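You operate a simulated robot arm through the tools that you are given. There is no shell and no other tool. Be economical: measure what you need, move in short steps, check, and stop when the job is done.

You run a simulated robot arm. Do the job below in one go: nothing can be reset, and whatever is moved stays where it is left.

Task
Take the tab from the top of the padded table and leave it on the bench. Fetch the wood block from the top of the grey bench and set it on top of the purple box there. Put the grey ticket on the bench. Take the black pot on the bench and put it away on the fourth shelf from the bottom of the orange rack. The order is free. Set down upright: black pot.

The check looks at the end state, three seconds after you hand in, the way a careful person would. Anything else that was tipped, shoved, dropped, spilled or broken makes it a failure.

Robot
A 7-joint arm with a two-finger parallel gripper on a trunk, on a base that drives. Base frame: it is fixed to the floor where the robot stands at the start and does not move with it; the origin is under the middle of the robot, x ahead of it, y to its left, z up; the surface under the hand at the start is at about z = 0.86. Units: m, rad, N and s.
Its first joint turns from -2.897 to 2.897 rad. Places, roughly: bench [-0.1, -3.5, 0.9]; black pot [0, -2.75, 1]; fourth shelf of the orange rack [-4, -3.5, 1.4]; grey ticket [0.5, -1.5, 0.75]; purple box (15x10x8 cm) [0.5, -1.4, 0.9]; tab (3x3x4 cm) [0.8, -0.2, 0.9]; wood block (8x5x4 cm) [0.5, -1.3, 0.9]. Payload 3.43 kg.
Tool frame: the origin (TCP) lies between the finger pads and is the grasp point; the fingertips stand 0.03 m ahead of it; z points along the fingers, y is the line along which they close. Largest opening 0.094 m; finger width 0.028, thickness 0.01; the body of the gripper, 0.05 by 0.096 m, starts 0.055 m behind the TCP.
Orientation is that of the tool frame in the base frame, as a unit quaternion [x, y, z, w]. With the fingers straight down and closing along the base's y, the tool's x points along the base's -x, its y along +y and its z along -z.

Tools
- The arm moves only by the tool step_arm. Its argument "steps" is a list of rows, each an object (a shift or turn left out is 0, a gripper value left out holds the last) with "xyz": the shift along the tool's x, y, z in units of 100 mm (1.0 is 100 mm), a list of three; "rot": the turn, a rotation vector about the tool's x, y, z in units of 180 degrees (1.0 is 180 degrees), a list of three; "grip": the opening in per cent of the stroke, from 0 (shut) to 100 (fully open). In form: [{"xyz": [x, y, z], "rot": [wx, wy, wz], "grip": grip}, ...]. A call has 1 to 10 rows; each row is the pose to reach, as a shift and turn from the pose commanded when the call began, along the tool's axes at that moment. A call with a number of a shift or a turn outside -1 to 1 is refused whole. A row lasts 0.2 s, in which the tool goes at most 0.05 m and 0.15 rad; a call with a longer step from one row to the next is refused whole, and so is a gripper value outside its range. A pose out of reach is approached as far as the arm can. The call stops where the force on the tool passes 40 N (or 10 N more than at its start, if that is more) or the arm is blocked; 0.2 s more then pass. The fingers move at their own pace (about 0.045 m/s each) and stop on an object; they squeeze with about 41 N. The grip force told is the motor's: it shows also when the fingers shut on nothing. Time passes only in rows, and 0.2 s behind the last, so rows that repeat a pose let the fingers close. The reply holds the time, the measured pose of the TCP, the force on the tool along the base axes, the opening and the grip force, in the units named above and with some noise, with the torque about the TCP (base axes, N m) and any sound that the robot's microphone picked up.
- Cameras (640 x 400 px; columns grow to the right, rows downward): "scene" is now at [0.5186, 0.146, 1.3263]; the picture's right is [-0.55, -0.83, 0.00], its down [-0.42, 0.28, -0.86] and it looks along [0.72, -0.48, -0.50] (base axes); focal length 257 px, centre (320, 200). "wrist" rides on the gripper at [0.076, 0.014, -0.102] in the tool frame; the picture's right is [-0.18, 0.98, 0.00], its down [-0.75, -0.14, -0.64] and it looks along [-0.63, -0.12, 0.77] (tool axes); focal length 243 px, centre (320, 200).
- capture(camera): a new picture of that camera. It takes no simulated time.
- raise_lower(by): slides the trunk up (or, below 0, down) by that many m; the arm and the scene camera ride with it, the base frame stays. It gives what a move gives, with no picture.
- steer(legs): drives the robot by 1 to 6 legs, each [ahead, left, turn to the left] in m, m and rad, along the robot's own axes; the way and the turn of a leg run together, so that a leg with both is an arc; at most 1.5 m and 3.142 rad a leg. The arm and the cameras ride along, it lands a little off, and it stops where it bumps. It gives what a move gives.
- head_to(pan, tilt): turns the head with the scene camera to pan (to the left, within 1.798 rad either way) and tilt (down, from -0.506 to 1.204), counted from straight ahead of the robot. It gives what a move gives.
- point_at(camera, pixels): for up to 12 pixels [column, row] of the newest picture of that camera ("zoom" is the newest enlarged one), the place [x, y, z] in the base frame of the surface seen there, good to about 0.002 m. It takes no simulated time.
- close_up(camera, box): a new picture of the part [left, top, right, bottom] of that camera's present view, enlarged. It takes no simulated time.
- sign_off(): hands the job in; it is judged then, once.

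Work in short steps. Measure before you move; look again where a grasp or a placing could have gone wrong, and mend it. You have 110 turns and 78 pictures in all, those below and enlarged ones among them. Open the gripper and draw the arm clear of the work before you hand the job in, unless the task says otherwise; then end with one line.

The tools are called after ">>>" by a JSON object that holds its "method" and its "body". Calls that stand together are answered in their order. step_arm: Moves the arm, as the interface text tells. Its arguments: {"type":"object","properties":{"steps":{"type":"array","items":{"type":"object","properties":{"xyz":{"type":"array","items":{"type":"number"}},"rot":{"type":"array","items":{"type":"number"}},"grip":{"type":"number"}}}}},"required":["steps"]} The other tools are called the same way: raise_lower (by) slides the trunk up or down; steer (legs) drives the base; head_to (pan, tilt) turns the head that bears the scene camera; capture (camera) takes a picture; point_at (camera, pixels) gives the place of the surface under pixels of a picture; close_up (camera, box) takes an enlarged picture of a part of a camera's view; sign_off () hands the job in.

At the start:

```text
time: 0.0
position: [0.6548, 0.0368, 1.1505]
orientation: [0.0, 1.0, 0.0, 0.0]
contact_force: [-0.3, -0.3, -0.2]
moment: [-0.01, -0.01, 0.01]
grip_width: 0.094
grip_force: 0.1
trunk travel left (down, up): [-0.375, 0.235]
robot x, y, heading: [0.0022, 0.0025, 0.002]
head pan, tilt: [-0.588, 0.529]
```

scene: 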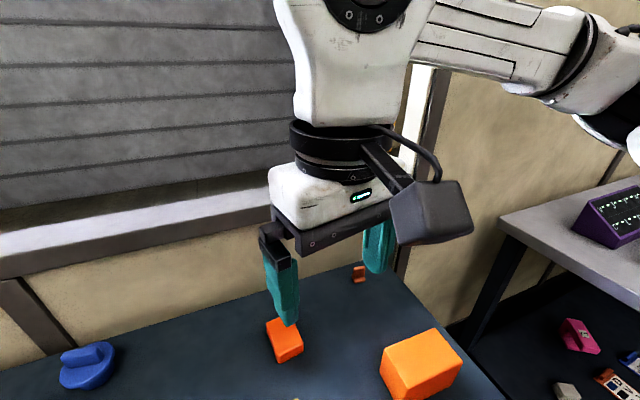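
wrist: 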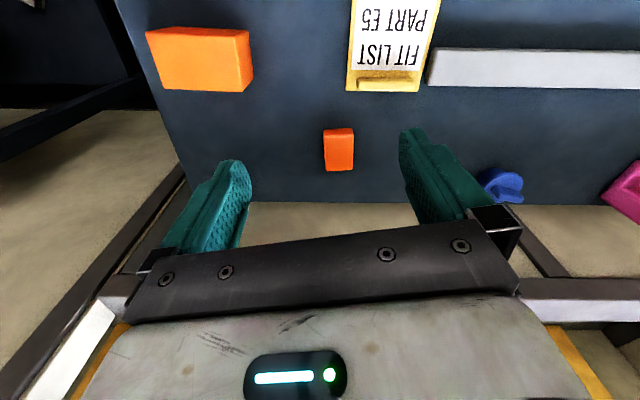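

The scene shows the padded table with orange blocks and a small orange item near (359,273). I look around with the head to identify the tab and the list.

>>> {"method": "head_to", "body": {"pan": -0.3, "tilt": 0.9}}

>>> {"method": "capture", "body": {"camera": "scene"}}

>>> {"method": "close_up", "body": {"camera": "wrist", "box": [120, 0, 640, 220]}}

```text
time: 0.8
position: [0.6544, 0.0363, 1.1503]
orientation: [0.0, 1.0, 0.0, 0.0]
contact_force: [-0.1, -0.5, -0.1]
moment: [0.0, 0.01, 0.02]
grip_width: 0.0939
grip_force: 0.0
trunk travel left (down, up): [-0.375, 0.235]
robot x, y, heading: [0.0027, 0.0002, 0.002]
head pan, tilt: [-0.3, 0.901]
```

```text
75 pictures are left
```

scene: 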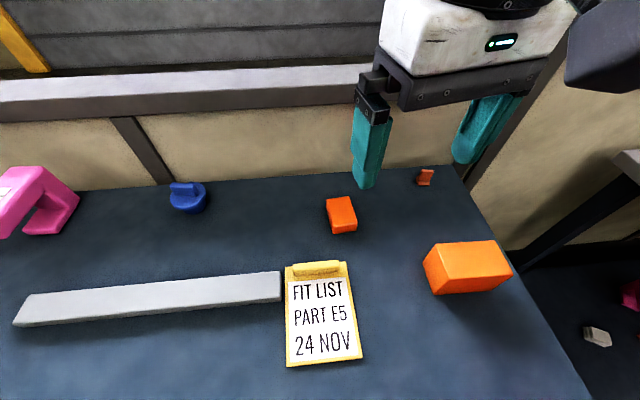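

```text
1.23 times, centred on (380, 110) of wrist
```

zoom: 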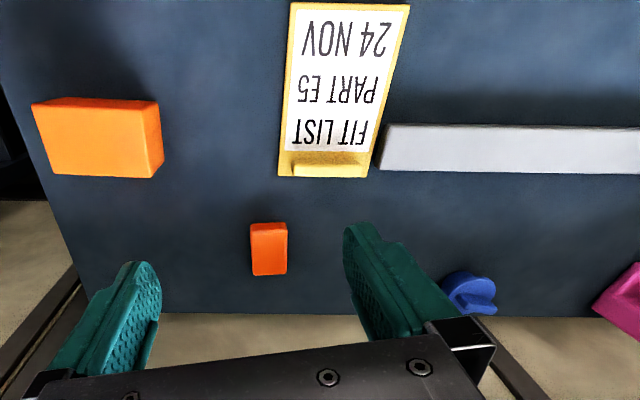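

Candidates: orange cuboid at (341,215), small orange item at (425,177), large orange box at (465,267). I measure them.

>>> {"method": "point_at", "body": {"camera": "scene", "pixels": [[341, 205], [331, 202], [350, 198], [357, 220], [335, 228], [425, 173], [420, 182], [432, 181], [465, 250], [480, 190], [200, 280], [600, 335]]}}

>>> {"method": "close_up", "body": {"camera": "scene", "box": [300, 140, 480, 250]}}

```text
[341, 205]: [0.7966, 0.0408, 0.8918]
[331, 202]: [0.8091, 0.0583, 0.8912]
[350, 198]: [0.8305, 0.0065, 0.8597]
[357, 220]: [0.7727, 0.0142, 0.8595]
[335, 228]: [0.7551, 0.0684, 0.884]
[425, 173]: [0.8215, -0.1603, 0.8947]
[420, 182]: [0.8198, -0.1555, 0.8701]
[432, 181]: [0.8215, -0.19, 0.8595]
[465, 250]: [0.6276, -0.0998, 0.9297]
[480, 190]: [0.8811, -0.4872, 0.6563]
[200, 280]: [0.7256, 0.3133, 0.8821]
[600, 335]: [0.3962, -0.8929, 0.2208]
```

```text
3.56 times, centred on (390, 195) of scene
```

zoom: 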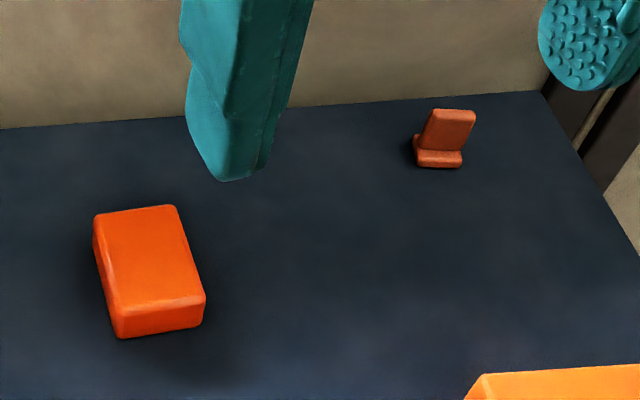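

The tab is the small piece at about (0.82,-0.16), with a foot and an upright plate. I measure its outline.

>>> {"method": "point_at", "body": {"camera": "zoom", "pixels": [[435, 113], [471, 114], [425, 142], [462, 145], [420, 153], [460, 155], [420, 163], [458, 165], [450, 130], [440, 157], [415, 145]]}}

```text
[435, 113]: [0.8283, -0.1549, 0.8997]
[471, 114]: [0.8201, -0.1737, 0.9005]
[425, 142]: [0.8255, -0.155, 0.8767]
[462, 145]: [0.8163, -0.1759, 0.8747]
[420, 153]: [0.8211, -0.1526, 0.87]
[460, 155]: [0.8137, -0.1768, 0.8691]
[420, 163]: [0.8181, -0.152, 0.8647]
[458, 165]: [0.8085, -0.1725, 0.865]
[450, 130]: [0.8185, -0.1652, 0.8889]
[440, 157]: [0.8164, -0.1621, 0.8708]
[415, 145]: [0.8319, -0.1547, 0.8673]
```

I move above the tab at about (0.825,-0.165), z≈1.05, then turn about +0.13 about tool z so the fingers close along its width.

>>> {"method": "step_arm", "body": {"steps": [{"xyz": [-0.28, -0.33, 0.17], "grip": 60}, {"xyz": [-0.57, -0.67, 0.33]}, {"xyz": [-0.85, -1.0, 0.5]}]}}

>>> {"method": "step_arm", "body": {"steps": [{"xyz": [-0.28, -0.33, 0.17], "rot": [0, 0, 0.043]}, {"xyz": [-0.57, -0.67, 0.33], "rot": [0, 0, 0.086]}, {"xyz": [-0.85, -1.0, 0.5], "rot": [0, 0, 0.13]}]}}

>>> {"method": "capture", "body": {"camera": "wrist"}}

```text
time: 1.6
position: [0.7388, -0.0639, 1.1015]
orientation: [-0.001, 1.0, 0.0, 0.001]
contact_force: [-0.4, 0.2, -0.8]
moment: [-0.01, 0.02, 0.03]
grip_width: 0.0563
grip_force: 0.1
trunk travel left (down, up): [-0.375, 0.235]
robot x, y, heading: [-0.0048, -0.0021, -0.001]
head pan, tilt: [-0.3, 0.901]
```

```text
time: 2.5
position: [0.8244, -0.1647, 1.0497]
orientation: [0.204, 0.979, 0.001, 0.0]
contact_force: [0.5, 1.1, -0.2]
moment: [-0.01, 0.02, -0.03]
grip_width: 0.0564
grip_force: 0.1
trunk travel left (down, up): [-0.375, 0.235]
robot x, y, heading: [-0.0, 0.0027, 0.002]
head pan, tilt: [-0.3, 0.901]
```

```text
72 pictures are left
```

wrist: 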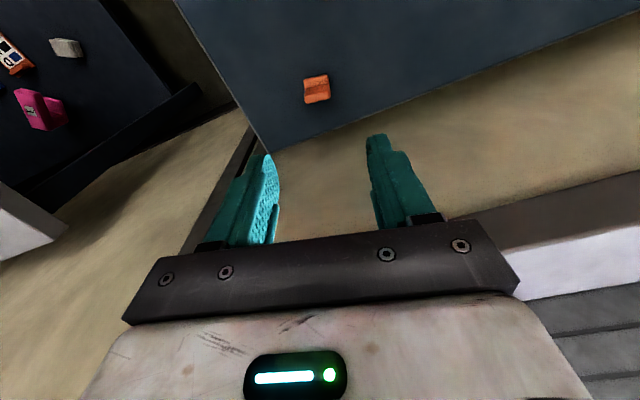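

Tool y now runs along (0.40,0.92). I zoom on the tab at (317,89).

>>> {"method": "close_up", "body": {"camera": "wrist", "box": [277, 64, 357, 114]}}

>>> {"method": "point_at", "body": {"camera": "wrist", "pixels": [[305, 82], [328, 79], [309, 101], [330, 99], [316, 85], [317, 97]]}}

```text
8.00 times, centred on (317, 89) of wrist
```

zoom: 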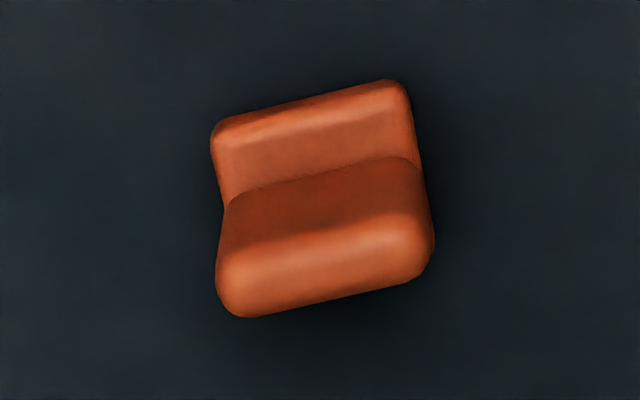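

```text
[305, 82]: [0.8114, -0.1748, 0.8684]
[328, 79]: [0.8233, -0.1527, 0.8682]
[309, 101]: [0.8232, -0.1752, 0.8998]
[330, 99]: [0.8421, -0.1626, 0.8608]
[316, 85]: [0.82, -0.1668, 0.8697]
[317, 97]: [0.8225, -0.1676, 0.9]
```

The tab is centred under the TCP; I descend to z≈0.894 and close, then lift a bit.

>>> {"method": "step_arm", "body": {"steps": [{"xyz": [0, 0, 0.3], "rot": [0, 0, 0.02]}, {"xyz": [0, 0, 0.6], "rot": [0, 0, 0.02]}, {"xyz": [0, 0, 0.9], "rot": [0, 0, 0.02]}]}}

>>> {"method": "step_arm", "body": {"steps": [{"xyz": [0, 0, 0.3]}, {"xyz": [0, 0, 0.65]}, {"xyz": [0, 0, 0.65], "grip": 0}, {"xyz": [0, 0, 0.65], "grip": 0}, {"xyz": [0, 0, 0.65], "grip": 0}, {"xyz": [0, 0, 0.65], "grip": 0}]}}

>>> {"method": "capture", "body": {"camera": "wrist"}}

```text
time: 3.2
position: [0.8252, -0.1626, 0.9593]
orientation: [0.233, 0.972, -0.001, 0.0]
contact_force: [-0.2, -0.6, -0.3]
moment: [0.02, 0.02, -0.03]
grip_width: 0.0564
grip_force: 0.0
trunk travel left (down, up): [-0.375, 0.235]
robot x, y, heading: [-0.0003, 0.0014, 0.003]
head pan, tilt: [-0.3, 0.901]
```

```text
time: 4.7
position: [0.8242, -0.1636, 0.8957]
orientation: [0.233, 0.972, 0.001, -0.001]
contact_force: [0.4, -0.6, 0.2]
moment: [0.01, 0.01, -0.02]
grip_width: 0.0276
grip_force: 40.9
trunk travel left (down, up): [-0.375, 0.235]
robot x, y, heading: [0.0017, 0.0011, -0.004]
head pan, tilt: [-0.3, 0.901]
```

```text
70 pictures are left
```

wrist: 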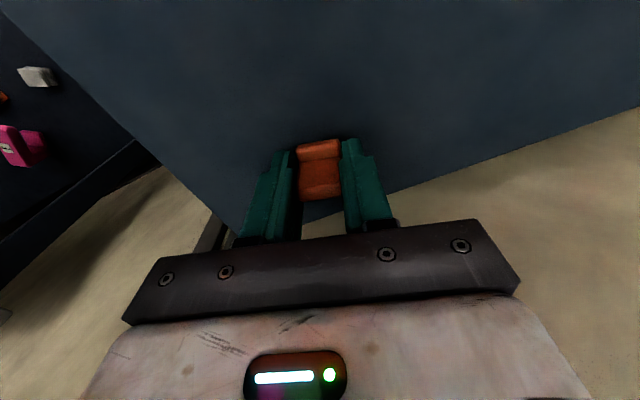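

The tab is held (27.6 mm). I lift it and retract, then look around to plan the drive.

>>> {"method": "step_arm", "body": {"steps": [{"xyz": [0, 0, -0.4]}, {"xyz": [0, 0, -0.8]}, {"xyz": [0.3, 0.1, -1.0]}, {"xyz": [0.6, 0.2, -1.0]}, {"xyz": [1.0, 0.3, -1.0]}]}}

>>> {"method": "step_arm", "body": {"steps": [{"xyz": [0.3, 0, -0.4]}, {"xyz": [0.6, 0, -0.8]}, {"xyz": [1.0, 0, -1.0]}]}}

>>> {"method": "step_arm", "body": {"steps": [{"xyz": [0.4, 0, 0]}, {"xyz": [0.8, 0, 0]}, {"xyz": [1.0, 0, 0]}]}}

>>> {"method": "head_to", "body": {"pan": -1.57, "tilt": 0.3}}

>>> {"method": "capture", "body": {"camera": "scene"}}

```text
time: 5.8
position: [0.75, -0.0914, 0.9957]
orientation: [0.234, 0.972, 0.0, 0.0]
contact_force: [-0.1, -0.2, -0.9]
moment: [0.02, 0.01, -0.04]
grip_width: 0.0274
grip_force: 41.6
trunk travel left (down, up): [-0.375, 0.235]
robot x, y, heading: [0.0019, -0.001, -0.001]
head pan, tilt: [-0.3, 0.901]
```

```text
time: 6.7
position: [0.6602, -0.0459, 1.0945]
orientation: [0.235, 0.972, 0.0, 0.0]
contact_force: [0.6, -0.1, -1.3]
moment: [0.0, 0.0, -0.02]
grip_width: 0.0274
grip_force: 40.5
trunk travel left (down, up): [-0.375, 0.235]
robot x, y, heading: [0.0022, -0.0022, -0.002]
head pan, tilt: [-0.3, 0.901]
```

```text
time: 7.5
position: [0.571, -0.0004, 1.093]
orientation: [0.233, 0.972, 0.0, -0.001]
contact_force: [-0.3, 0.1, -0.5]
moment: [-0.04, 0.02, 0.0]
grip_width: 0.0275
grip_force: 41.1
trunk travel left (down, up): [-0.375, 0.235]
robot x, y, heading: [-0.0001, -0.0041, 0.001]
head pan, tilt: [-0.3, 0.901]
```

```text
time: 8.9
position: [0.572, 0.0003, 1.0948]
orientation: [0.233, 0.972, 0.0, 0.0]
contact_force: [-0.3, 0.2, -0.6]
moment: [-0.01, 0.02, 0.01]
grip_width: 0.0273
grip_force: 41.3
trunk travel left (down, up): [-0.375, 0.235]
robot x, y, heading: [-0.0001, -0.0015, -0.004]
head pan, tilt: [-1.571, 0.3]
```

```text
69 pictures are left
```

scene: 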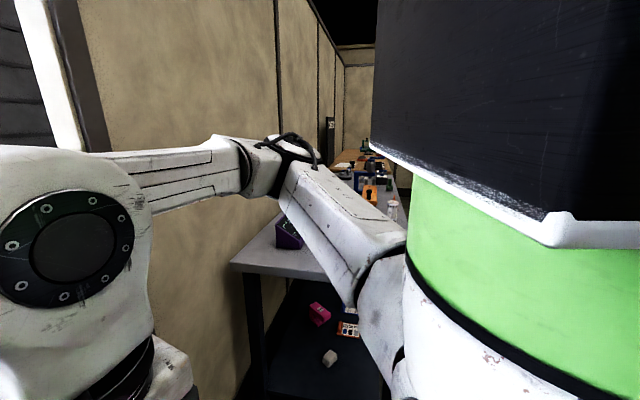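

The arm and body block the view to the right, so I turn the base to face -y in place, then look.

>>> {"method": "steer", "body": {"legs": [[0, 0, -1.57]]}}

>>> {"method": "head_to", "body": {"pan": 0, "tilt": 0.35}}

>>> {"method": "capture", "body": {"camera": "scene"}}

```text
time: 13.1
position: [0.0028, -0.5701, 1.093]
orientation: [0.851, 0.524, 0.0, 0.0]
contact_force: [1.0, 0.4, -0.2]
moment: [0.04, -0.01, 0.0]
grip_width: 0.0273
grip_force: 41.3
trunk travel left (down, up): [-0.375, 0.235]
robot x, y, heading: [0.0011, 0.0002, -1.566]
head pan, tilt: [-1.571, 0.3]
```

```text
time: 14.8
position: [0.0028, -0.5715, 1.0942]
orientation: [0.851, 0.525, 0.0, 0.0]
contact_force: [-0.5, 0.2, -1.3]
moment: [0.0, 0.01, -0.02]
grip_width: 0.0273
grip_force: 40.3
trunk travel left (down, up): [-0.375, 0.235]
robot x, y, heading: [0.0032, -0.0031, -1.572]
head pan, tilt: [0.0, 0.351]
```

```text
68 pictures are left
```

scene: 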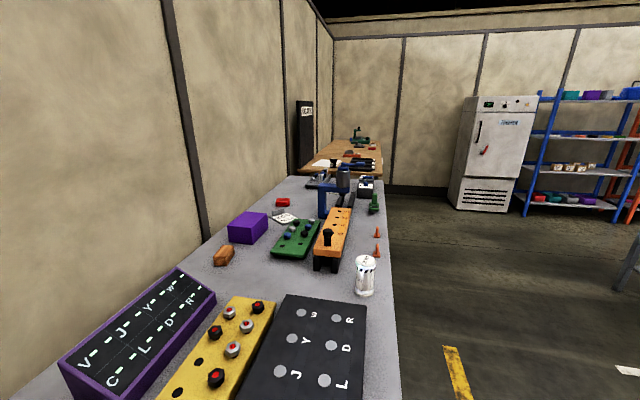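

I see the grey bench with the wood block at (223,255), purple box (248,228), a pale tag at (284,217); beyond it the wooden bench. I measure.

>>> {"method": "point_at", "body": {"camera": "scene", "pixels": [[223, 255], [248, 220], [284, 217], [283, 203], [390, 300], [372, 200], [340, 150], [330, 163], [400, 380], [380, 180], [625, 150], [400, 330]]}}

>>> {"method": "close_up", "body": {"camera": "scene", "box": [200, 110, 400, 270]}}

>>> {"method": "close_up", "body": {"camera": "scene", "box": [440, 60, 640, 240]}}

```text
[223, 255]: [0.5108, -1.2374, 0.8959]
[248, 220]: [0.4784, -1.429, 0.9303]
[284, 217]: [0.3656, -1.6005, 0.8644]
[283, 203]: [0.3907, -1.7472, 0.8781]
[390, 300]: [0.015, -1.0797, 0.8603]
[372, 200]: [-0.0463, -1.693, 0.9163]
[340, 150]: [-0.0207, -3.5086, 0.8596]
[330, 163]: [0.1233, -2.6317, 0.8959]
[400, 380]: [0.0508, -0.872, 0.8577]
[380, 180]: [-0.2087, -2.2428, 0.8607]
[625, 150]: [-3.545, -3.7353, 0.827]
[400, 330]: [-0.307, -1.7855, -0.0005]
```

```text
2.50 times, centred on (300, 190) of scene
```

zoom: 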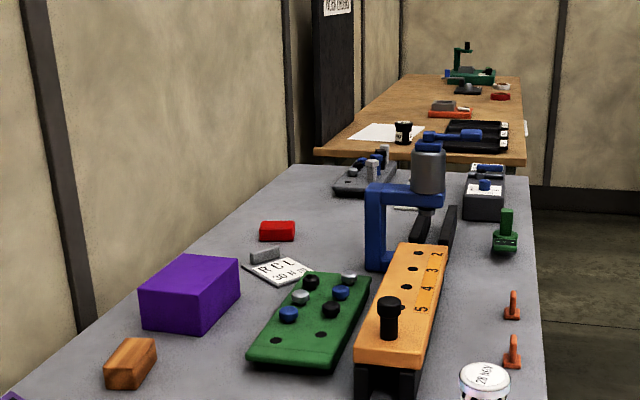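

```text
2.22 times, centred on (540, 150) of scene
```

zoom: 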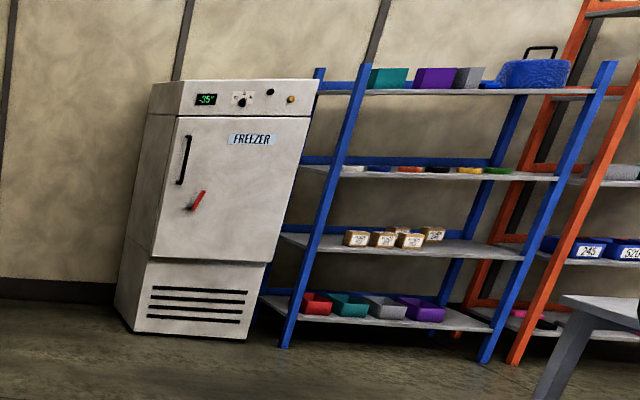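

The pot is at zoom (403,133) on the wooden bench; the grey ticket isn't evident yet. I check obstacle positions and bench edges before driving to the west side.

>>> {"method": "point_at", "body": {"camera": "scene", "pixels": [[625, 280], [635, 250], [395, 375], [391, 300], [384, 240], [383, 220], [382, 185], [600, 370], [335, 136], [455, 380], [425, 250], [381, 160]]}}

>>> {"method": "steer", "body": {"legs": [[0, -0.9, 0]]}}

>>> {"method": "head_to", "body": {"pan": 0.6, "tilt": 0.4}}

>>> {"method": "capture", "body": {"camera": "scene"}}

```text
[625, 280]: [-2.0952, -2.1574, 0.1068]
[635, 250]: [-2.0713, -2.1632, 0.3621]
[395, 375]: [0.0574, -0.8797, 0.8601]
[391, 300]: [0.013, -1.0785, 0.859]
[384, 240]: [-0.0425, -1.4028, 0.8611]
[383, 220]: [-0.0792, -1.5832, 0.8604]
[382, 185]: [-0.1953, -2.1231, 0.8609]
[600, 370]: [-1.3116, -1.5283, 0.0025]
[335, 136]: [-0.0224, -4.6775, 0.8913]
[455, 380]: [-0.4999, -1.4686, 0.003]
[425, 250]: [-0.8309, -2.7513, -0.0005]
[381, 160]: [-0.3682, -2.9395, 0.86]
```

```text
time: 19.5
position: [-0.8948, -0.5729, 1.0942]
orientation: [0.853, 0.522, 0.0, -0.001]
contact_force: [-0.6, -0.6, -0.8]
moment: [0.02, 0.0, -0.01]
grip_width: 0.0273
grip_force: 40.5
trunk travel left (down, up): [-0.375, 0.235]
robot x, y, heading: [-0.8949, -0.0038, -1.575]
head pan, tilt: [0.0, 0.351]
```

```text
time: 20.5
position: [-0.8947, -0.5734, 1.0942]
orientation: [0.853, 0.523, 0.001, -0.001]
contact_force: [-0.1, -0.2, -0.4]
moment: [0.02, -0.02, -0.04]
grip_width: 0.0274
grip_force: 40.8
trunk travel left (down, up): [-0.375, 0.235]
robot x, y, heading: [-0.892, -0.0028, -1.567]
head pan, tilt: [0.6, 0.4]
```

```text
65 pictures are left
```

scene: 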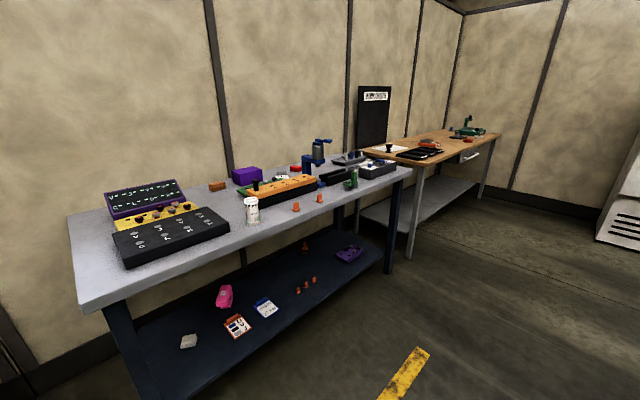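

No ticket at z≈0.75 visible yet. I measure the bench's back edge and wall, and enlarge the middle of the bench.

>>> {"method": "close_up", "body": {"camera": "scene", "box": [190, 130, 430, 280]}}

>>> {"method": "point_at", "body": {"camera": "scene", "pixels": [[82, 213], [82, 190], [75, 214], [60, 220], [213, 184], [213, 170], [280, 165], [280, 155], [110, 305], [396, 176], [420, 160], [360, 240]]}}

```text
2.67 times, centred on (310, 205) of scene
```

zoom: 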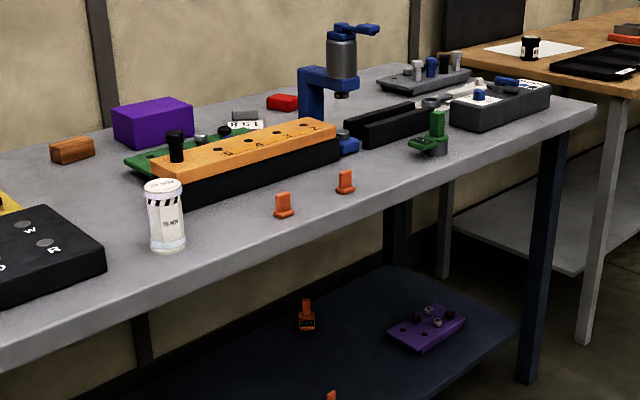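

```text
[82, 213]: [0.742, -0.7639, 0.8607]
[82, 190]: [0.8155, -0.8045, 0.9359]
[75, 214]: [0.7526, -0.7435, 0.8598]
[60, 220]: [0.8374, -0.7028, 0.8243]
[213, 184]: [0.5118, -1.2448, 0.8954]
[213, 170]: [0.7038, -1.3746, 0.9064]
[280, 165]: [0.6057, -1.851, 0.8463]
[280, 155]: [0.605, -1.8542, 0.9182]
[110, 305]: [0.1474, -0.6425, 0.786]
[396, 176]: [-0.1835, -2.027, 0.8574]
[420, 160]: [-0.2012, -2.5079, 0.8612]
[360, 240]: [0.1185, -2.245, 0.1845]
```

The pale card with grey bar ("RCL 30 NOV") at (0.37,-1.6) must be the grey ticket (same type as the yellow list and orange cards). I drive along to the wooden bench to deliver the tab first.

>>> {"method": "steer", "body": {"legs": [[1.4, 0, 0], [1.2, -0.1, 0], [0, 0, 1.38]]}}

>>> {"method": "head_to", "body": {"pan": 0, "tilt": 0.6}}

>>> {"method": "capture", "body": {"camera": "scene"}}

```text
time: 36.5
position: [-0.4491, -2.7246, 1.0946]
orientation: [0.342, 0.94, -0.001, 0.0]
contact_force: [-0.7, -0.4, -0.3]
moment: [0.01, 0.02, 0.03]
grip_width: 0.0271
grip_force: 41.2
trunk travel left (down, up): [-0.375, 0.235]
robot x, y, heading: [-1.0059, -2.5935, -0.23]
head pan, tilt: [0.6, 0.4]
```

```text
time: 37.5
position: [-0.4496, -2.7232, 1.0943]
orientation: [0.343, 0.939, 0.0, -0.001]
contact_force: [0.0, -0.5, 0.3]
moment: [0.02, -0.03, -0.02]
grip_width: 0.0273
grip_force: 41.4
trunk travel left (down, up): [-0.375, 0.235]
robot x, y, heading: [-1.0068, -2.5956, -0.229]
head pan, tilt: [0.0, 0.6]
```

```text
63 pictures are left
```

scene: 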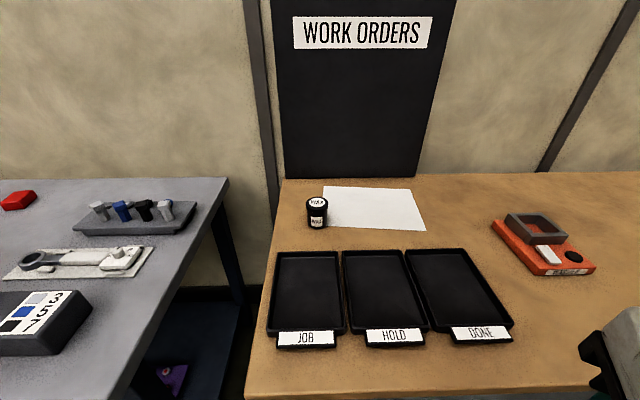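

The bench shows three trays, the pot at (317,213) and free wood. I measure free spots and the pot.

>>> {"method": "point_at", "body": {"camera": "scene", "pixels": [[255, 385], [560, 380], [530, 330], [450, 215], [600, 200], [317, 202], [317, 226], [306, 222], [328, 222], [400, 375], [282, 185], [510, 322]]}}

>>> {"method": "close_up", "body": {"camera": "scene", "box": [270, 170, 430, 270]}}

```text
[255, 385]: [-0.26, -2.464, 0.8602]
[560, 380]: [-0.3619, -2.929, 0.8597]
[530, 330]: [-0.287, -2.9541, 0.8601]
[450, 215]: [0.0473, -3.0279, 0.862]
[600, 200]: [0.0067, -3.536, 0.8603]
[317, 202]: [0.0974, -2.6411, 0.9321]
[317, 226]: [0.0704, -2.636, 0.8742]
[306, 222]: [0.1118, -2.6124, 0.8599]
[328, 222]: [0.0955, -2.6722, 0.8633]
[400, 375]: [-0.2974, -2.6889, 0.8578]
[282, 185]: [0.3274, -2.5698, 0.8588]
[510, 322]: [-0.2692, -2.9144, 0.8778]
```

```text
4.00 times, centred on (350, 220) of scene
```

zoom: 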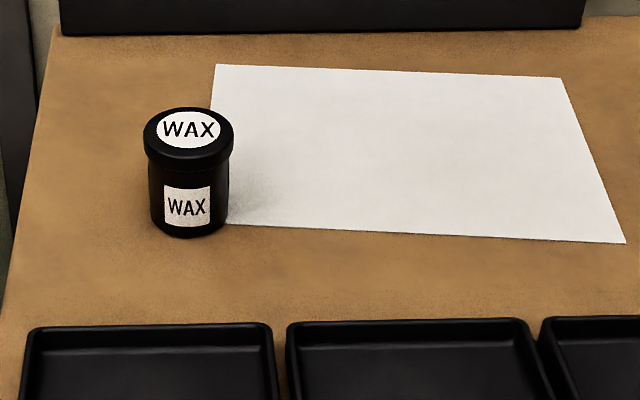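

Pot top z=0.932. I shift the base 0.25 right and 0.1 ahead so the tab can go at about (-0.28,-3.02), right of the DONE tray.

>>> {"method": "steer", "body": {"legs": [[0.1, -0.25, 0]]}}

>>> {"method": "head_to", "body": {"pan": 0, "tilt": 0.8}}

>>> {"method": "capture", "body": {"camera": "scene"}}

```text
time: 39.4
position: [-0.4085, -2.9894, 1.0943]
orientation: [0.343, 0.939, 0.001, 0.0]
contact_force: [0.7, 0.0, -1.2]
moment: [-0.01, 0.0, -0.02]
grip_width: 0.0272
grip_force: 41.4
trunk travel left (down, up): [-0.375, 0.235]
robot x, y, heading: [-0.9634, -2.8614, -0.223]
head pan, tilt: [0.0, 0.6]
```

```text
time: 40.1
position: [-0.4084, -2.9885, 1.0933]
orientation: [0.342, 0.94, 0.0, 0.0]
contact_force: [-0.4, 0.4, -1.3]
moment: [0.0, 0.01, 0.02]
grip_width: 0.0274
grip_force: 41.1
trunk travel left (down, up): [-0.375, 0.235]
robot x, y, heading: [-0.9648, -2.8593, -0.225]
head pan, tilt: [0.0, 0.799]
```

```text
61 pictures are left
```

scene: 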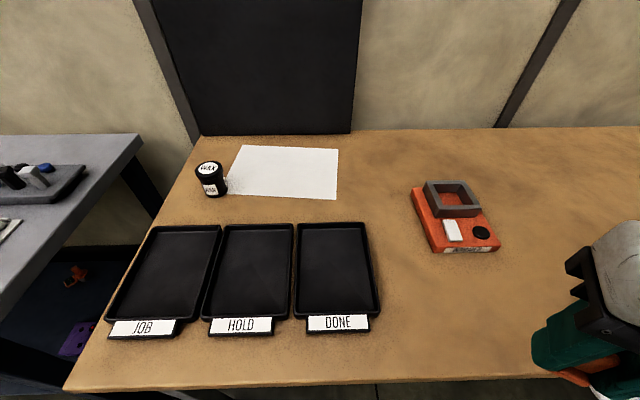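

Free wood around (440,320); I measure there and the surroundings.

>>> {"method": "point_at", "body": {"camera": "scene", "pixels": [[440, 320], [440, 370], [440, 255], [380, 310], [500, 320], [410, 260], [380, 230]]}}

```text
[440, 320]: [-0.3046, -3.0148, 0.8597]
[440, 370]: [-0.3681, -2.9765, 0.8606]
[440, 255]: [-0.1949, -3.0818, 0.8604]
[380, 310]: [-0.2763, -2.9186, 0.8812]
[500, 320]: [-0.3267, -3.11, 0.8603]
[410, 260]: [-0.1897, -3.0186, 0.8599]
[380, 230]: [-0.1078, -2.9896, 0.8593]
```

I lower the tab to (-0.29,-3.05), stopping about at contact, TCP z≈0.898.

>>> {"method": "step_arm", "body": {"steps": [{"xyz": [-0.3, 0.07, 0.1]}, {"xyz": [-0.65, 0.15, 0.3]}, {"xyz": [-0.65, 0.15, 0.7]}]}}

>>> {"method": "step_arm", "body": {"steps": [{"xyz": [-0.3, 0.07, 0.2]}, {"xyz": [-0.65, 0.15, 0.5]}, {"xyz": [-0.65, 0.15, 0.8]}, {"xyz": [-0.65, 0.15, 0.98]}]}}

>>> {"method": "capture", "body": {"camera": "scene"}}

```text
time: 40.9
position: [-0.3493, -3.0181, 1.0242]
orientation: [0.342, 0.94, 0.0, -0.001]
contact_force: [-0.6, -0.4, -0.9]
moment: [-0.02, -0.03, 0.0]
grip_width: 0.0274
grip_force: 41.4
trunk travel left (down, up): [-0.375, 0.235]
robot x, y, heading: [-0.9655, -2.8608, -0.225]
head pan, tilt: [0.0, 0.799]
```

```text
time: 41.9
position: [-0.2895, -3.0489, 0.9263]
orientation: [0.342, 0.94, 0.0, 0.001]
contact_force: [0.4, -0.1, -0.5]
moment: [-0.02, -0.01, 0.03]
grip_width: 0.0272
grip_force: 41.2
trunk travel left (down, up): [-0.375, 0.235]
robot x, y, heading: [-0.9681, -2.8587, -0.225]
head pan, tilt: [0.0, 0.799]
```

```text
60 pictures are left
```

scene: 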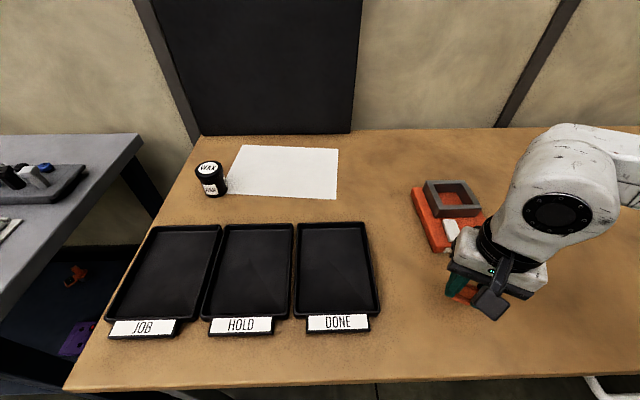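

Position is good, clear of the fixture. I lower the last 28 mm, release to 55 % and lift.

>>> {"method": "step_arm", "body": {"steps": [{"xyz": [0, 0, 0.2]}, {"xyz": [0, 0, 0.285]}]}}

>>> {"method": "step_arm", "body": {"steps": [{"xyz": [0, 0, 0], "grip": 55}, {"xyz": [0, 0, 0], "grip": 55}, {"xyz": [0, 0, 0], "grip": 55}, {"xyz": [0, 0, -0.3]}, {"xyz": [0, 0, -0.7]}, {"xyz": [0, 0, -1.0]}]}}

>>> {"method": "step_arm", "body": {"steps": [{"xyz": [0.3, 0, -0.4]}, {"xyz": [0.6, 0, -0.7]}, {"xyz": [1.0, 0, -0.9]}]}}

>>> {"method": "capture", "body": {"camera": "scene"}}

```text
time: 42.5
position: [-0.2887, -3.0488, 0.8965]
orientation: [0.342, 0.94, 0.0, 0.0]
contact_force: [0.2, 0.2, -0.7]
moment: [-0.01, 0.01, -0.03]
grip_width: 0.0274
grip_force: 41.5
trunk travel left (down, up): [-0.375, 0.235]
robot x, y, heading: [-0.9635, -2.8618, -0.229]
head pan, tilt: [0.0, 0.799]
```

```text
time: 43.9
position: [-0.2894, -3.0483, 0.9984]
orientation: [0.341, 0.94, 0.0, 0.0]
contact_force: [0.4, -1.0, -0.6]
moment: [-0.01, 0.02, 0.0]
grip_width: 0.0517
grip_force: 0.0
trunk travel left (down, up): [-0.375, 0.235]
robot x, y, heading: [-0.9643, -2.86, -0.228]
head pan, tilt: [0.0, 0.799]
```

```text
time: 44.7
position: [-0.3663, -2.9866, 1.0867]
orientation: [0.343, 0.939, -0.001, 0.0]
contact_force: [0.1, -0.3, 0.1]
moment: [-0.02, -0.01, 0.01]
grip_width: 0.0518
grip_force: 0.2
trunk travel left (down, up): [-0.375, 0.235]
robot x, y, heading: [-0.9668, -2.8553, -0.225]
head pan, tilt: [0.0, 0.799]
```

```text
59 pictures are left
```

scene: 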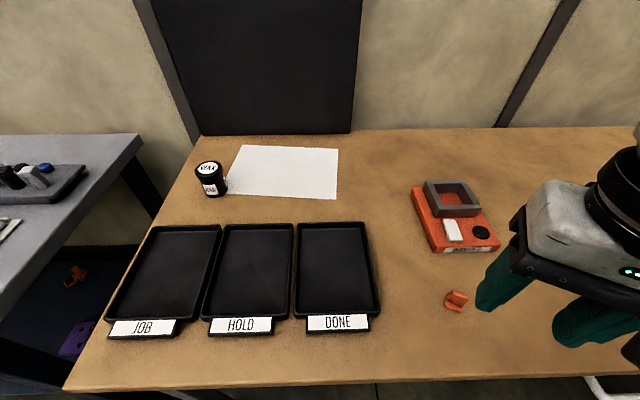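

The tab stands upright on the bench. I raise the trunk for clearance and strafe left along the benches to the grey bench.

>>> {"method": "raise_lower", "body": {"by": 0.2}}

>>> {"method": "steer", "body": {"legs": [[-0.05, 1.5, 0], [0, 0.1, 0]]}}

>>> {"method": "head_to", "body": {"pan": 0.1, "tilt": 0.75}}

>>> {"method": "capture", "body": {"camera": "scene"}}

```text
time: 46.9
position: [-0.3653, -2.9859, 1.2876]
orientation: [0.342, 0.94, 0.0, -0.001]
contact_force: [0.3, 0.6, -0.4]
moment: [-0.01, -0.02, -0.01]
grip_width: 0.0517
grip_force: 0.1
trunk travel left (down, up): [-0.575, 0.035]
robot x, y, heading: [-0.9633, -2.86, -0.22]
head pan, tilt: [0.0, 0.799]
```

```text
refused: leg 1 is longer than a leg can be; nothing moved
```

```text
time: 47.5
position: [-0.3661, -2.9847, 1.2874]
orientation: [0.342, 0.94, 0.0, 0.0]
contact_force: [0.2, -0.1, 0.6]
moment: [-0.03, 0.03, -0.03]
grip_width: 0.0517
grip_force: 0.0
trunk travel left (down, up): [-0.575, 0.035]
robot x, y, heading: [-0.9637, -2.86, -0.228]
head pan, tilt: [0.099, 0.75]
```

```text
58 pictures are left
```

scene: 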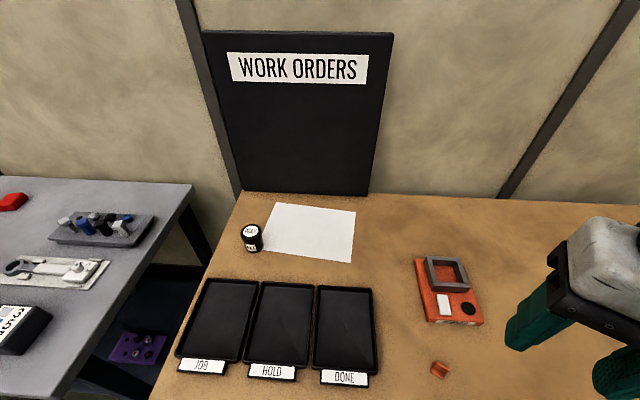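

The leg was refused for length; I split it into two.

>>> {"method": "steer", "body": {"legs": [[-0.05, 0.8, 0], [0, 0.8, 0.03]]}}

>>> {"method": "capture", "body": {"camera": "scene"}}

```text
time: 55.7
position: [-0.0551, -1.394, 1.2878]
orientation: [0.333, 0.943, 0.0, 0.001]
contact_force: [1.0, -0.5, -0.1]
moment: [0.0, -0.02, -0.02]
grip_width: 0.0515
grip_force: 0.1
trunk travel left (down, up): [-0.575, 0.035]
robot x, y, heading: [-0.6583, -1.2811, -0.201]
head pan, tilt: [0.099, 0.75]
```

```text
57 pictures are left
```

scene: 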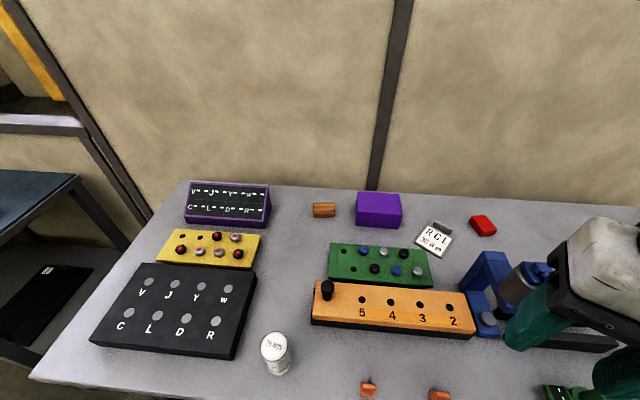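

Good view: wood block (323,209), purple box (378,209), ticket (434,237). I zoom and measure them.

>>> {"method": "close_up", "body": {"camera": "scene", "box": [300, 180, 460, 280]}}

>>> {"method": "point_at", "body": {"camera": "zoom", "pixels": [[60, 95], [130, 92], [130, 110], [60, 115], [235, 60], [390, 65], [400, 125], [225, 120], [535, 180], [598, 208], [575, 180], [540, 225]]}}

>>> {"method": "point_at", "body": {"camera": "scene", "pixels": [[60, 380], [200, 388], [300, 393], [323, 185], [378, 260], [328, 282], [395, 295], [275, 335], [500, 262], [535, 270], [480, 220], [440, 395]]}}

```text
4.00 times, centred on (380, 230) of scene
```

zoom: 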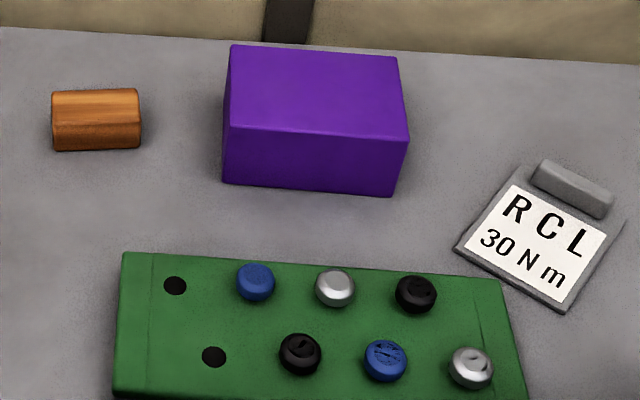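

```text
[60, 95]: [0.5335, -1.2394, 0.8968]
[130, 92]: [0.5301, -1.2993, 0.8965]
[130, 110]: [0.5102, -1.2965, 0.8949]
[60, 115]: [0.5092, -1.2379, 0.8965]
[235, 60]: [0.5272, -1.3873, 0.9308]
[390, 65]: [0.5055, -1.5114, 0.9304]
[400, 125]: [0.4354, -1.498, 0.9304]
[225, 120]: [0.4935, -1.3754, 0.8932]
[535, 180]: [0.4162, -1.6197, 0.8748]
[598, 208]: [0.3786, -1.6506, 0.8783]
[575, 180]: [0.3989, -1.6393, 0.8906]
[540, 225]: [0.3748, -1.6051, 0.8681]
```

```text
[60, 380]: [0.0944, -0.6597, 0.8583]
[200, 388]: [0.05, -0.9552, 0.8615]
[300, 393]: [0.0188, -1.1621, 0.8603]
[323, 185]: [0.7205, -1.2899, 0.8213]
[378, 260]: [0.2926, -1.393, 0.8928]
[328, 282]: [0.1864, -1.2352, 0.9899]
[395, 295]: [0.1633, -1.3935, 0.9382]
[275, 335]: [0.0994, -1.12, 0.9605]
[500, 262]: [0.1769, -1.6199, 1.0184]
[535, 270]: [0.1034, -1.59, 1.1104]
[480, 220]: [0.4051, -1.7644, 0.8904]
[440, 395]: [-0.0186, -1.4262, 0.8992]
```

The ticket is indeed grey. Before closing in I check how near the padded table's edge was to the robot at start, to judge the base's footprint.

>>> {"method": "point_at", "body": {"camera": "scene", "pixels": [[74, 180], [60, 188], [30, 202], [3, 213], [3, 190], [110, 260]]}}

>>> {"method": "steer", "body": {"legs": [[0.12, 0, 0]]}}

>>> {"method": "head_to", "body": {"pan": 0.1, "tilt": 1.2}}

>>> {"method": "capture", "body": {"camera": "scene"}}

```text
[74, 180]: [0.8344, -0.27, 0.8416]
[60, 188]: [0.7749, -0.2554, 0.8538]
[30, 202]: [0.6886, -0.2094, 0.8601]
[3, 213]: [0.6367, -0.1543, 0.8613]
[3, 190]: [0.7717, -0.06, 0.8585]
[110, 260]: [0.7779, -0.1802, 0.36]
```

```text
time: 57.0
position: [0.0643, -1.4185, 1.2871]
orientation: [0.333, 0.943, 0.0, 0.0]
contact_force: [0.0, 0.0, -0.4]
moment: [-0.01, 0.0, -0.03]
grip_width: 0.0517
grip_force: 0.1
trunk travel left (down, up): [-0.575, 0.035]
robot x, y, heading: [-0.5354, -1.3056, -0.201]
head pan, tilt: [0.099, 0.75]
```

```text
time: 57.9
position: [0.0644, -1.4182, 1.2872]
orientation: [0.332, 0.943, 0.0, 0.0]
contact_force: [0.3, 0.0, -0.1]
moment: [0.0, -0.01, -0.01]
grip_width: 0.0519
grip_force: 0.1
trunk travel left (down, up): [-0.575, 0.035]
robot x, y, heading: [-0.5372, -1.3011, -0.204]
head pan, tilt: [0.099, 1.201]
```

```text
55 pictures are left
```

scene: 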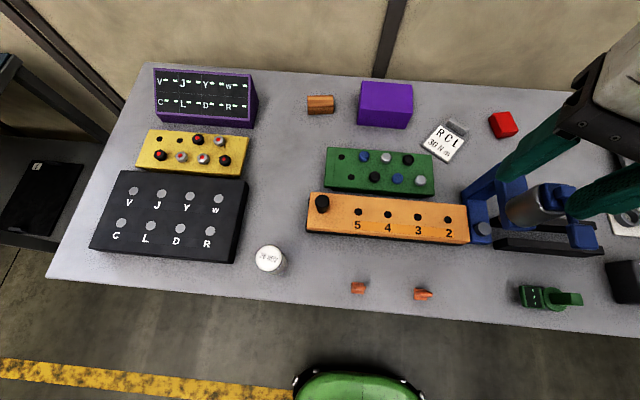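

The base's green front shows at (360,380). I measure its extent against the bench edge.

>>> {"method": "point_at", "body": {"camera": "scene", "pixels": [[360, 372], [360, 364], [360, 385], [300, 372], [420, 395], [360, 315], [360, 340], [200, 310]]}}

```text
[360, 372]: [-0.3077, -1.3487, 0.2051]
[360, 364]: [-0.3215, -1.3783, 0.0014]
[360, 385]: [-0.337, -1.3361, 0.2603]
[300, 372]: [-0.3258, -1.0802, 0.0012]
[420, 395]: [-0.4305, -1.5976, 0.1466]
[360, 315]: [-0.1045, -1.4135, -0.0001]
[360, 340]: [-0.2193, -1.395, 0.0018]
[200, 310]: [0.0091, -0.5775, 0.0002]
```

Base front is ~0.26 m from the bench edge, so 0.17 m ahead is safe. Then I look with the wrist camera after positioning.

>>> {"method": "steer", "body": {"legs": [[0.17, 0, 0]]}}

>>> {"method": "head_to", "body": {"pan": 0.1, "tilt": 0.9}}

```text
time: 59.4
position: [0.2332, -1.4527, 1.2868]
orientation: [0.332, 0.943, 0.0, 0.0]
contact_force: [-1.3, -0.7, 0.1]
moment: [0.01, 0.02, 0.02]
grip_width: 0.0517
grip_force: 0.1
trunk travel left (down, up): [-0.575, 0.035]
robot x, y, heading: [-0.3691, -1.3396, -0.205]
head pan, tilt: [0.099, 1.201]
```

```text
time: 60.1
position: [0.2322, -1.4517, 1.2878]
orientation: [0.332, 0.943, 0.0, 0.0]
contact_force: [1.0, -0.4, -0.5]
moment: [-0.02, -0.01, 0.01]
grip_width: 0.0517
grip_force: 0.0
trunk travel left (down, up): [-0.575, 0.035]
robot x, y, heading: [-0.3693, -1.3404, -0.208]
head pan, tilt: [0.099, 0.901]
```

I move the hand above the wood block (0.518,-1.268) at height, and turn it so the fingers close along x.

>>> {"method": "step_arm", "body": {"steps": [{"xyz": [-0.13, 0.4, 0]}, {"xyz": [-0.27, 0.8, 0]}]}}

>>> {"method": "step_arm", "body": {"steps": [{"xyz": [-0.13, 0.4, 0]}, {"xyz": [-0.27, 0.8, 0]}]}}

>>> {"method": "step_arm", "body": {"steps": [{"xyz": [-0.13, 0.4, 0]}, {"xyz": [-0.27, 0.8, 0]}]}}

>>> {"method": "step_arm", "body": {"steps": [{"xyz": [-0.13, 0.4, 0], "rot": [0, 0, 0.04], "grip": 100}, {"xyz": [-0.27, 0.8, 0], "rot": [0, 0, 0.08]}, {"xyz": [-0.27, 0.8, 0], "rot": [0, 0, 0.12]}, {"xyz": [-0.27, 0.8, 0], "rot": [0, 0, 0.16]}, {"xyz": [-0.27, 0.8, 0], "rot": [0, 0, 0.2]}, {"xyz": [-0.27, 0.8, 0], "rot": [0, 0, 0.24]}, {"xyz": [-0.27, 0.8, 0], "rot": [0, 0, 0.284]}]}}

>>> {"method": "capture", "body": {"camera": "wrist"}}

```text
time: 60.8
position: [0.3044, -1.4071, 1.2878]
orientation: [0.333, 0.943, 0.0, 0.0]
contact_force: [0.2, 0.2, 1.0]
moment: [0.01, 0.01, 0.03]
grip_width: 0.0517
grip_force: 0.1
trunk travel left (down, up): [-0.575, 0.035]
robot x, y, heading: [-0.367, -1.3412, -0.205]
head pan, tilt: [0.099, 0.901]
```

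```text
time: 61.4
position: [0.375, -1.3602, 1.2891]
orientation: [0.332, 0.943, 0.0, 0.001]
contact_force: [0.0, -0.3, 0.3]
moment: [0.05, 0.02, -0.01]
grip_width: 0.0517
grip_force: 0.0
trunk travel left (down, up): [-0.575, 0.035]
robot x, y, heading: [-0.3694, -1.34, -0.21]
head pan, tilt: [0.099, 0.901]
```

```text
time: 62.0
position: [0.4459, -1.316, 1.2882]
orientation: [0.332, 0.943, -0.001, 0.0]
contact_force: [-0.7, 1.0, -0.4]
moment: [0.0, 0.01, 0.01]
grip_width: 0.0517
grip_force: 0.2
trunk travel left (down, up): [-0.575, 0.035]
robot x, y, heading: [-0.3704, -1.3434, -0.206]
head pan, tilt: [0.099, 0.901]
```

```text
time: 63.5
position: [0.5164, -1.2705, 1.2885]
orientation: [0.707, 0.707, 0.0, 0.0]
contact_force: [-0.8, 0.9, -0.6]
moment: [0.0, -0.02, -0.01]
grip_width: 0.0937
grip_force: 0.2
trunk travel left (down, up): [-0.575, 0.035]
robot x, y, heading: [-0.373, -1.3383, -0.205]
head pan, tilt: [0.099, 0.901]
```

```text
54 pictures are left
```

wrist: 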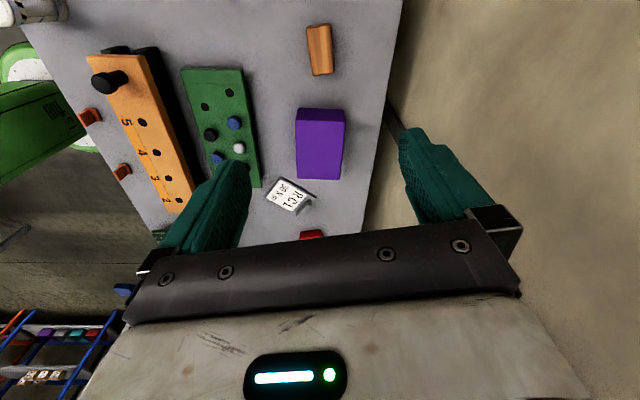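

The block is at (319,50) in the wrist view; I measure its extents.

>>> {"method": "close_up", "body": {"camera": "wrist", "box": [272, 10, 368, 70]}}

>>> {"method": "point_at", "body": {"camera": "zoom", "pixels": [[245, 110], [370, 105], [290, 300], [400, 285], [320, 200], [310, 390], [235, 110], [375, 110], [290, 415]]}}

```text
6.67 times, centred on (320, 40) of wrist
```

zoom: 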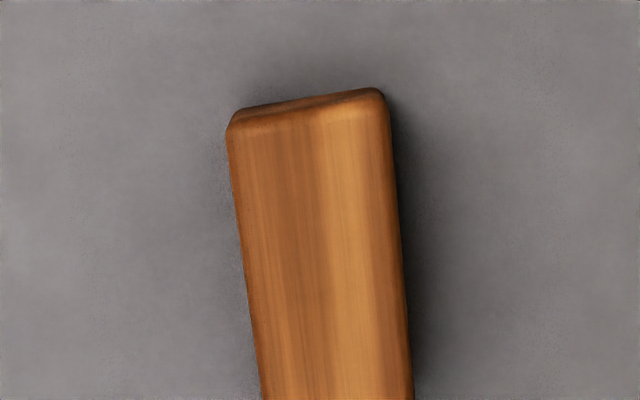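

```text
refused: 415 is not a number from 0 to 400
```

>>> {"method": "point_at", "body": {"camera": "wrist", "pixels": [[309, 32], [326, 30], [319, 50], [315, 72], [329, 70], [311, 50], [328, 50], [320, 30], [323, 72], [318, 27]]}}

```text
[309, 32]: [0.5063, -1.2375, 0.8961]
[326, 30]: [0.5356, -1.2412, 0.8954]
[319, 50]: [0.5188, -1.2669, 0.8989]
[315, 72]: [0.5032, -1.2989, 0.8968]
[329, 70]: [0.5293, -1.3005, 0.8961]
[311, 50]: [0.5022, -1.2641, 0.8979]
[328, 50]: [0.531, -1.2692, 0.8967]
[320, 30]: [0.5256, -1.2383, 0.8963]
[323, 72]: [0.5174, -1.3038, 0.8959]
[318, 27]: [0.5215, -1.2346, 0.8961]
```

The block centre is (0.5185,-1.268), top z 0.897. I measure the purple box top, then lower the trunk 0.2.

>>> {"method": "point_at", "body": {"camera": "wrist", "pixels": [[298, 110], [342, 112], [300, 172], [337, 176], [320, 142], [297, 140], [340, 145], [320, 112], [319, 174]]}}

>>> {"method": "raise_lower", "body": {"by": -0.2}}

>>> {"method": "capture", "body": {"camera": "wrist"}}

```text
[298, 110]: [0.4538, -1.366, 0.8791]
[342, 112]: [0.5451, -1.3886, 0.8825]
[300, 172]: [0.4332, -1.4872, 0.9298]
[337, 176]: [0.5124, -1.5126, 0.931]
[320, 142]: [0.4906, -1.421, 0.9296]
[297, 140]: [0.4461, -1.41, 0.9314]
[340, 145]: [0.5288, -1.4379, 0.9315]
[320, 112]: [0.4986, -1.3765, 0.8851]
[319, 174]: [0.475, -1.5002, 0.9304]
```

```text
time: 65.7
position: [0.5167, -1.2694, 1.089]
orientation: [0.706, 0.708, 0.0, 0.0]
contact_force: [-0.2, -0.1, -0.6]
moment: [0.01, -0.01, -0.02]
grip_width: 0.0941
grip_force: 0.1
trunk travel left (down, up): [-0.375, 0.235]
robot x, y, heading: [-0.3681, -1.3396, -0.204]
head pan, tilt: [0.099, 0.901]
```

```text
52 pictures are left
```

wrist: 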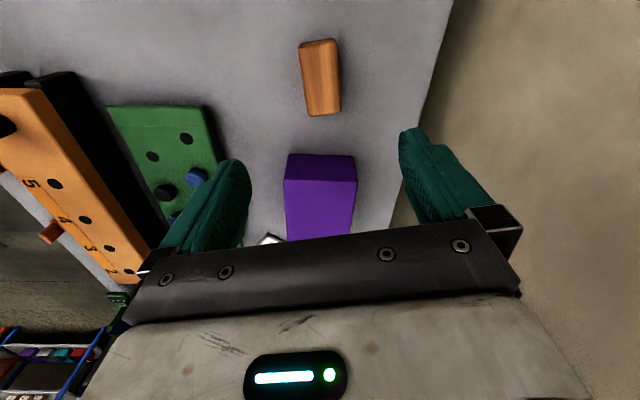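

Everything aligned; I descend to z≈0.895 around the block and close.

>>> {"method": "step_arm", "body": {"steps": [{"xyz": [-0.01, 0.015, 0.4], "rot": [0, 0, 0.017]}, {"xyz": [-0.01, 0.015, 0.8], "rot": [0, 0, 0.017]}, {"xyz": [-0.01, 0.015, 1.0], "rot": [0, 0, 0.017]}]}}

>>> {"method": "step_arm", "body": {"steps": [{"xyz": [0, 0, 0.4]}, {"xyz": [0, 0, 0.7]}, {"xyz": [0, 0, 0.94]}, {"xyz": [0, 0, 0.94]}, {"xyz": [0, 0, 0.94], "grip": 0}, {"xyz": [0, 0, 0.94], "grip": 0}, {"xyz": [0, 0, 0.94], "grip": 0}, {"xyz": [0, 0, 0.94], "grip": 0}, {"xyz": [0, 0, 0.94], "grip": 0}]}}

>>> {"method": "capture", "body": {"camera": "wrist"}}

```text
time: 66.5
position: [0.5179, -1.2712, 0.9873]
orientation: [0.725, 0.689, -0.001, -0.001]
contact_force: [-0.3, 0.4, 0.5]
moment: [0.0, 0.02, -0.02]
grip_width: 0.0941
grip_force: 0.0
trunk travel left (down, up): [-0.375, 0.235]
robot x, y, heading: [-0.3681, -1.3405, -0.204]
head pan, tilt: [0.099, 0.901]
```

```text
time: 68.5
position: [0.5188, -1.2711, 0.8929]
orientation: [0.725, 0.688, 0.0, 0.0]
contact_force: [0.2, -0.3, -0.4]
moment: [0.01, 0.0, -0.02]
grip_width: 0.0455
grip_force: 41.1
trunk travel left (down, up): [-0.375, 0.235]
robot x, y, heading: [-0.3696, -1.3398, -0.203]
head pan, tilt: [0.099, 0.901]
```

```text
51 pictures are left
```

wrist: 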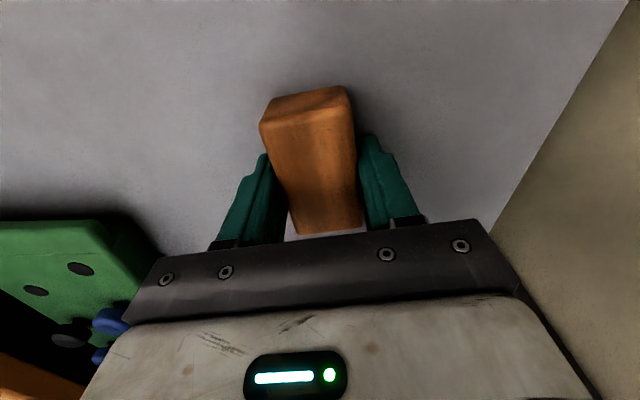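

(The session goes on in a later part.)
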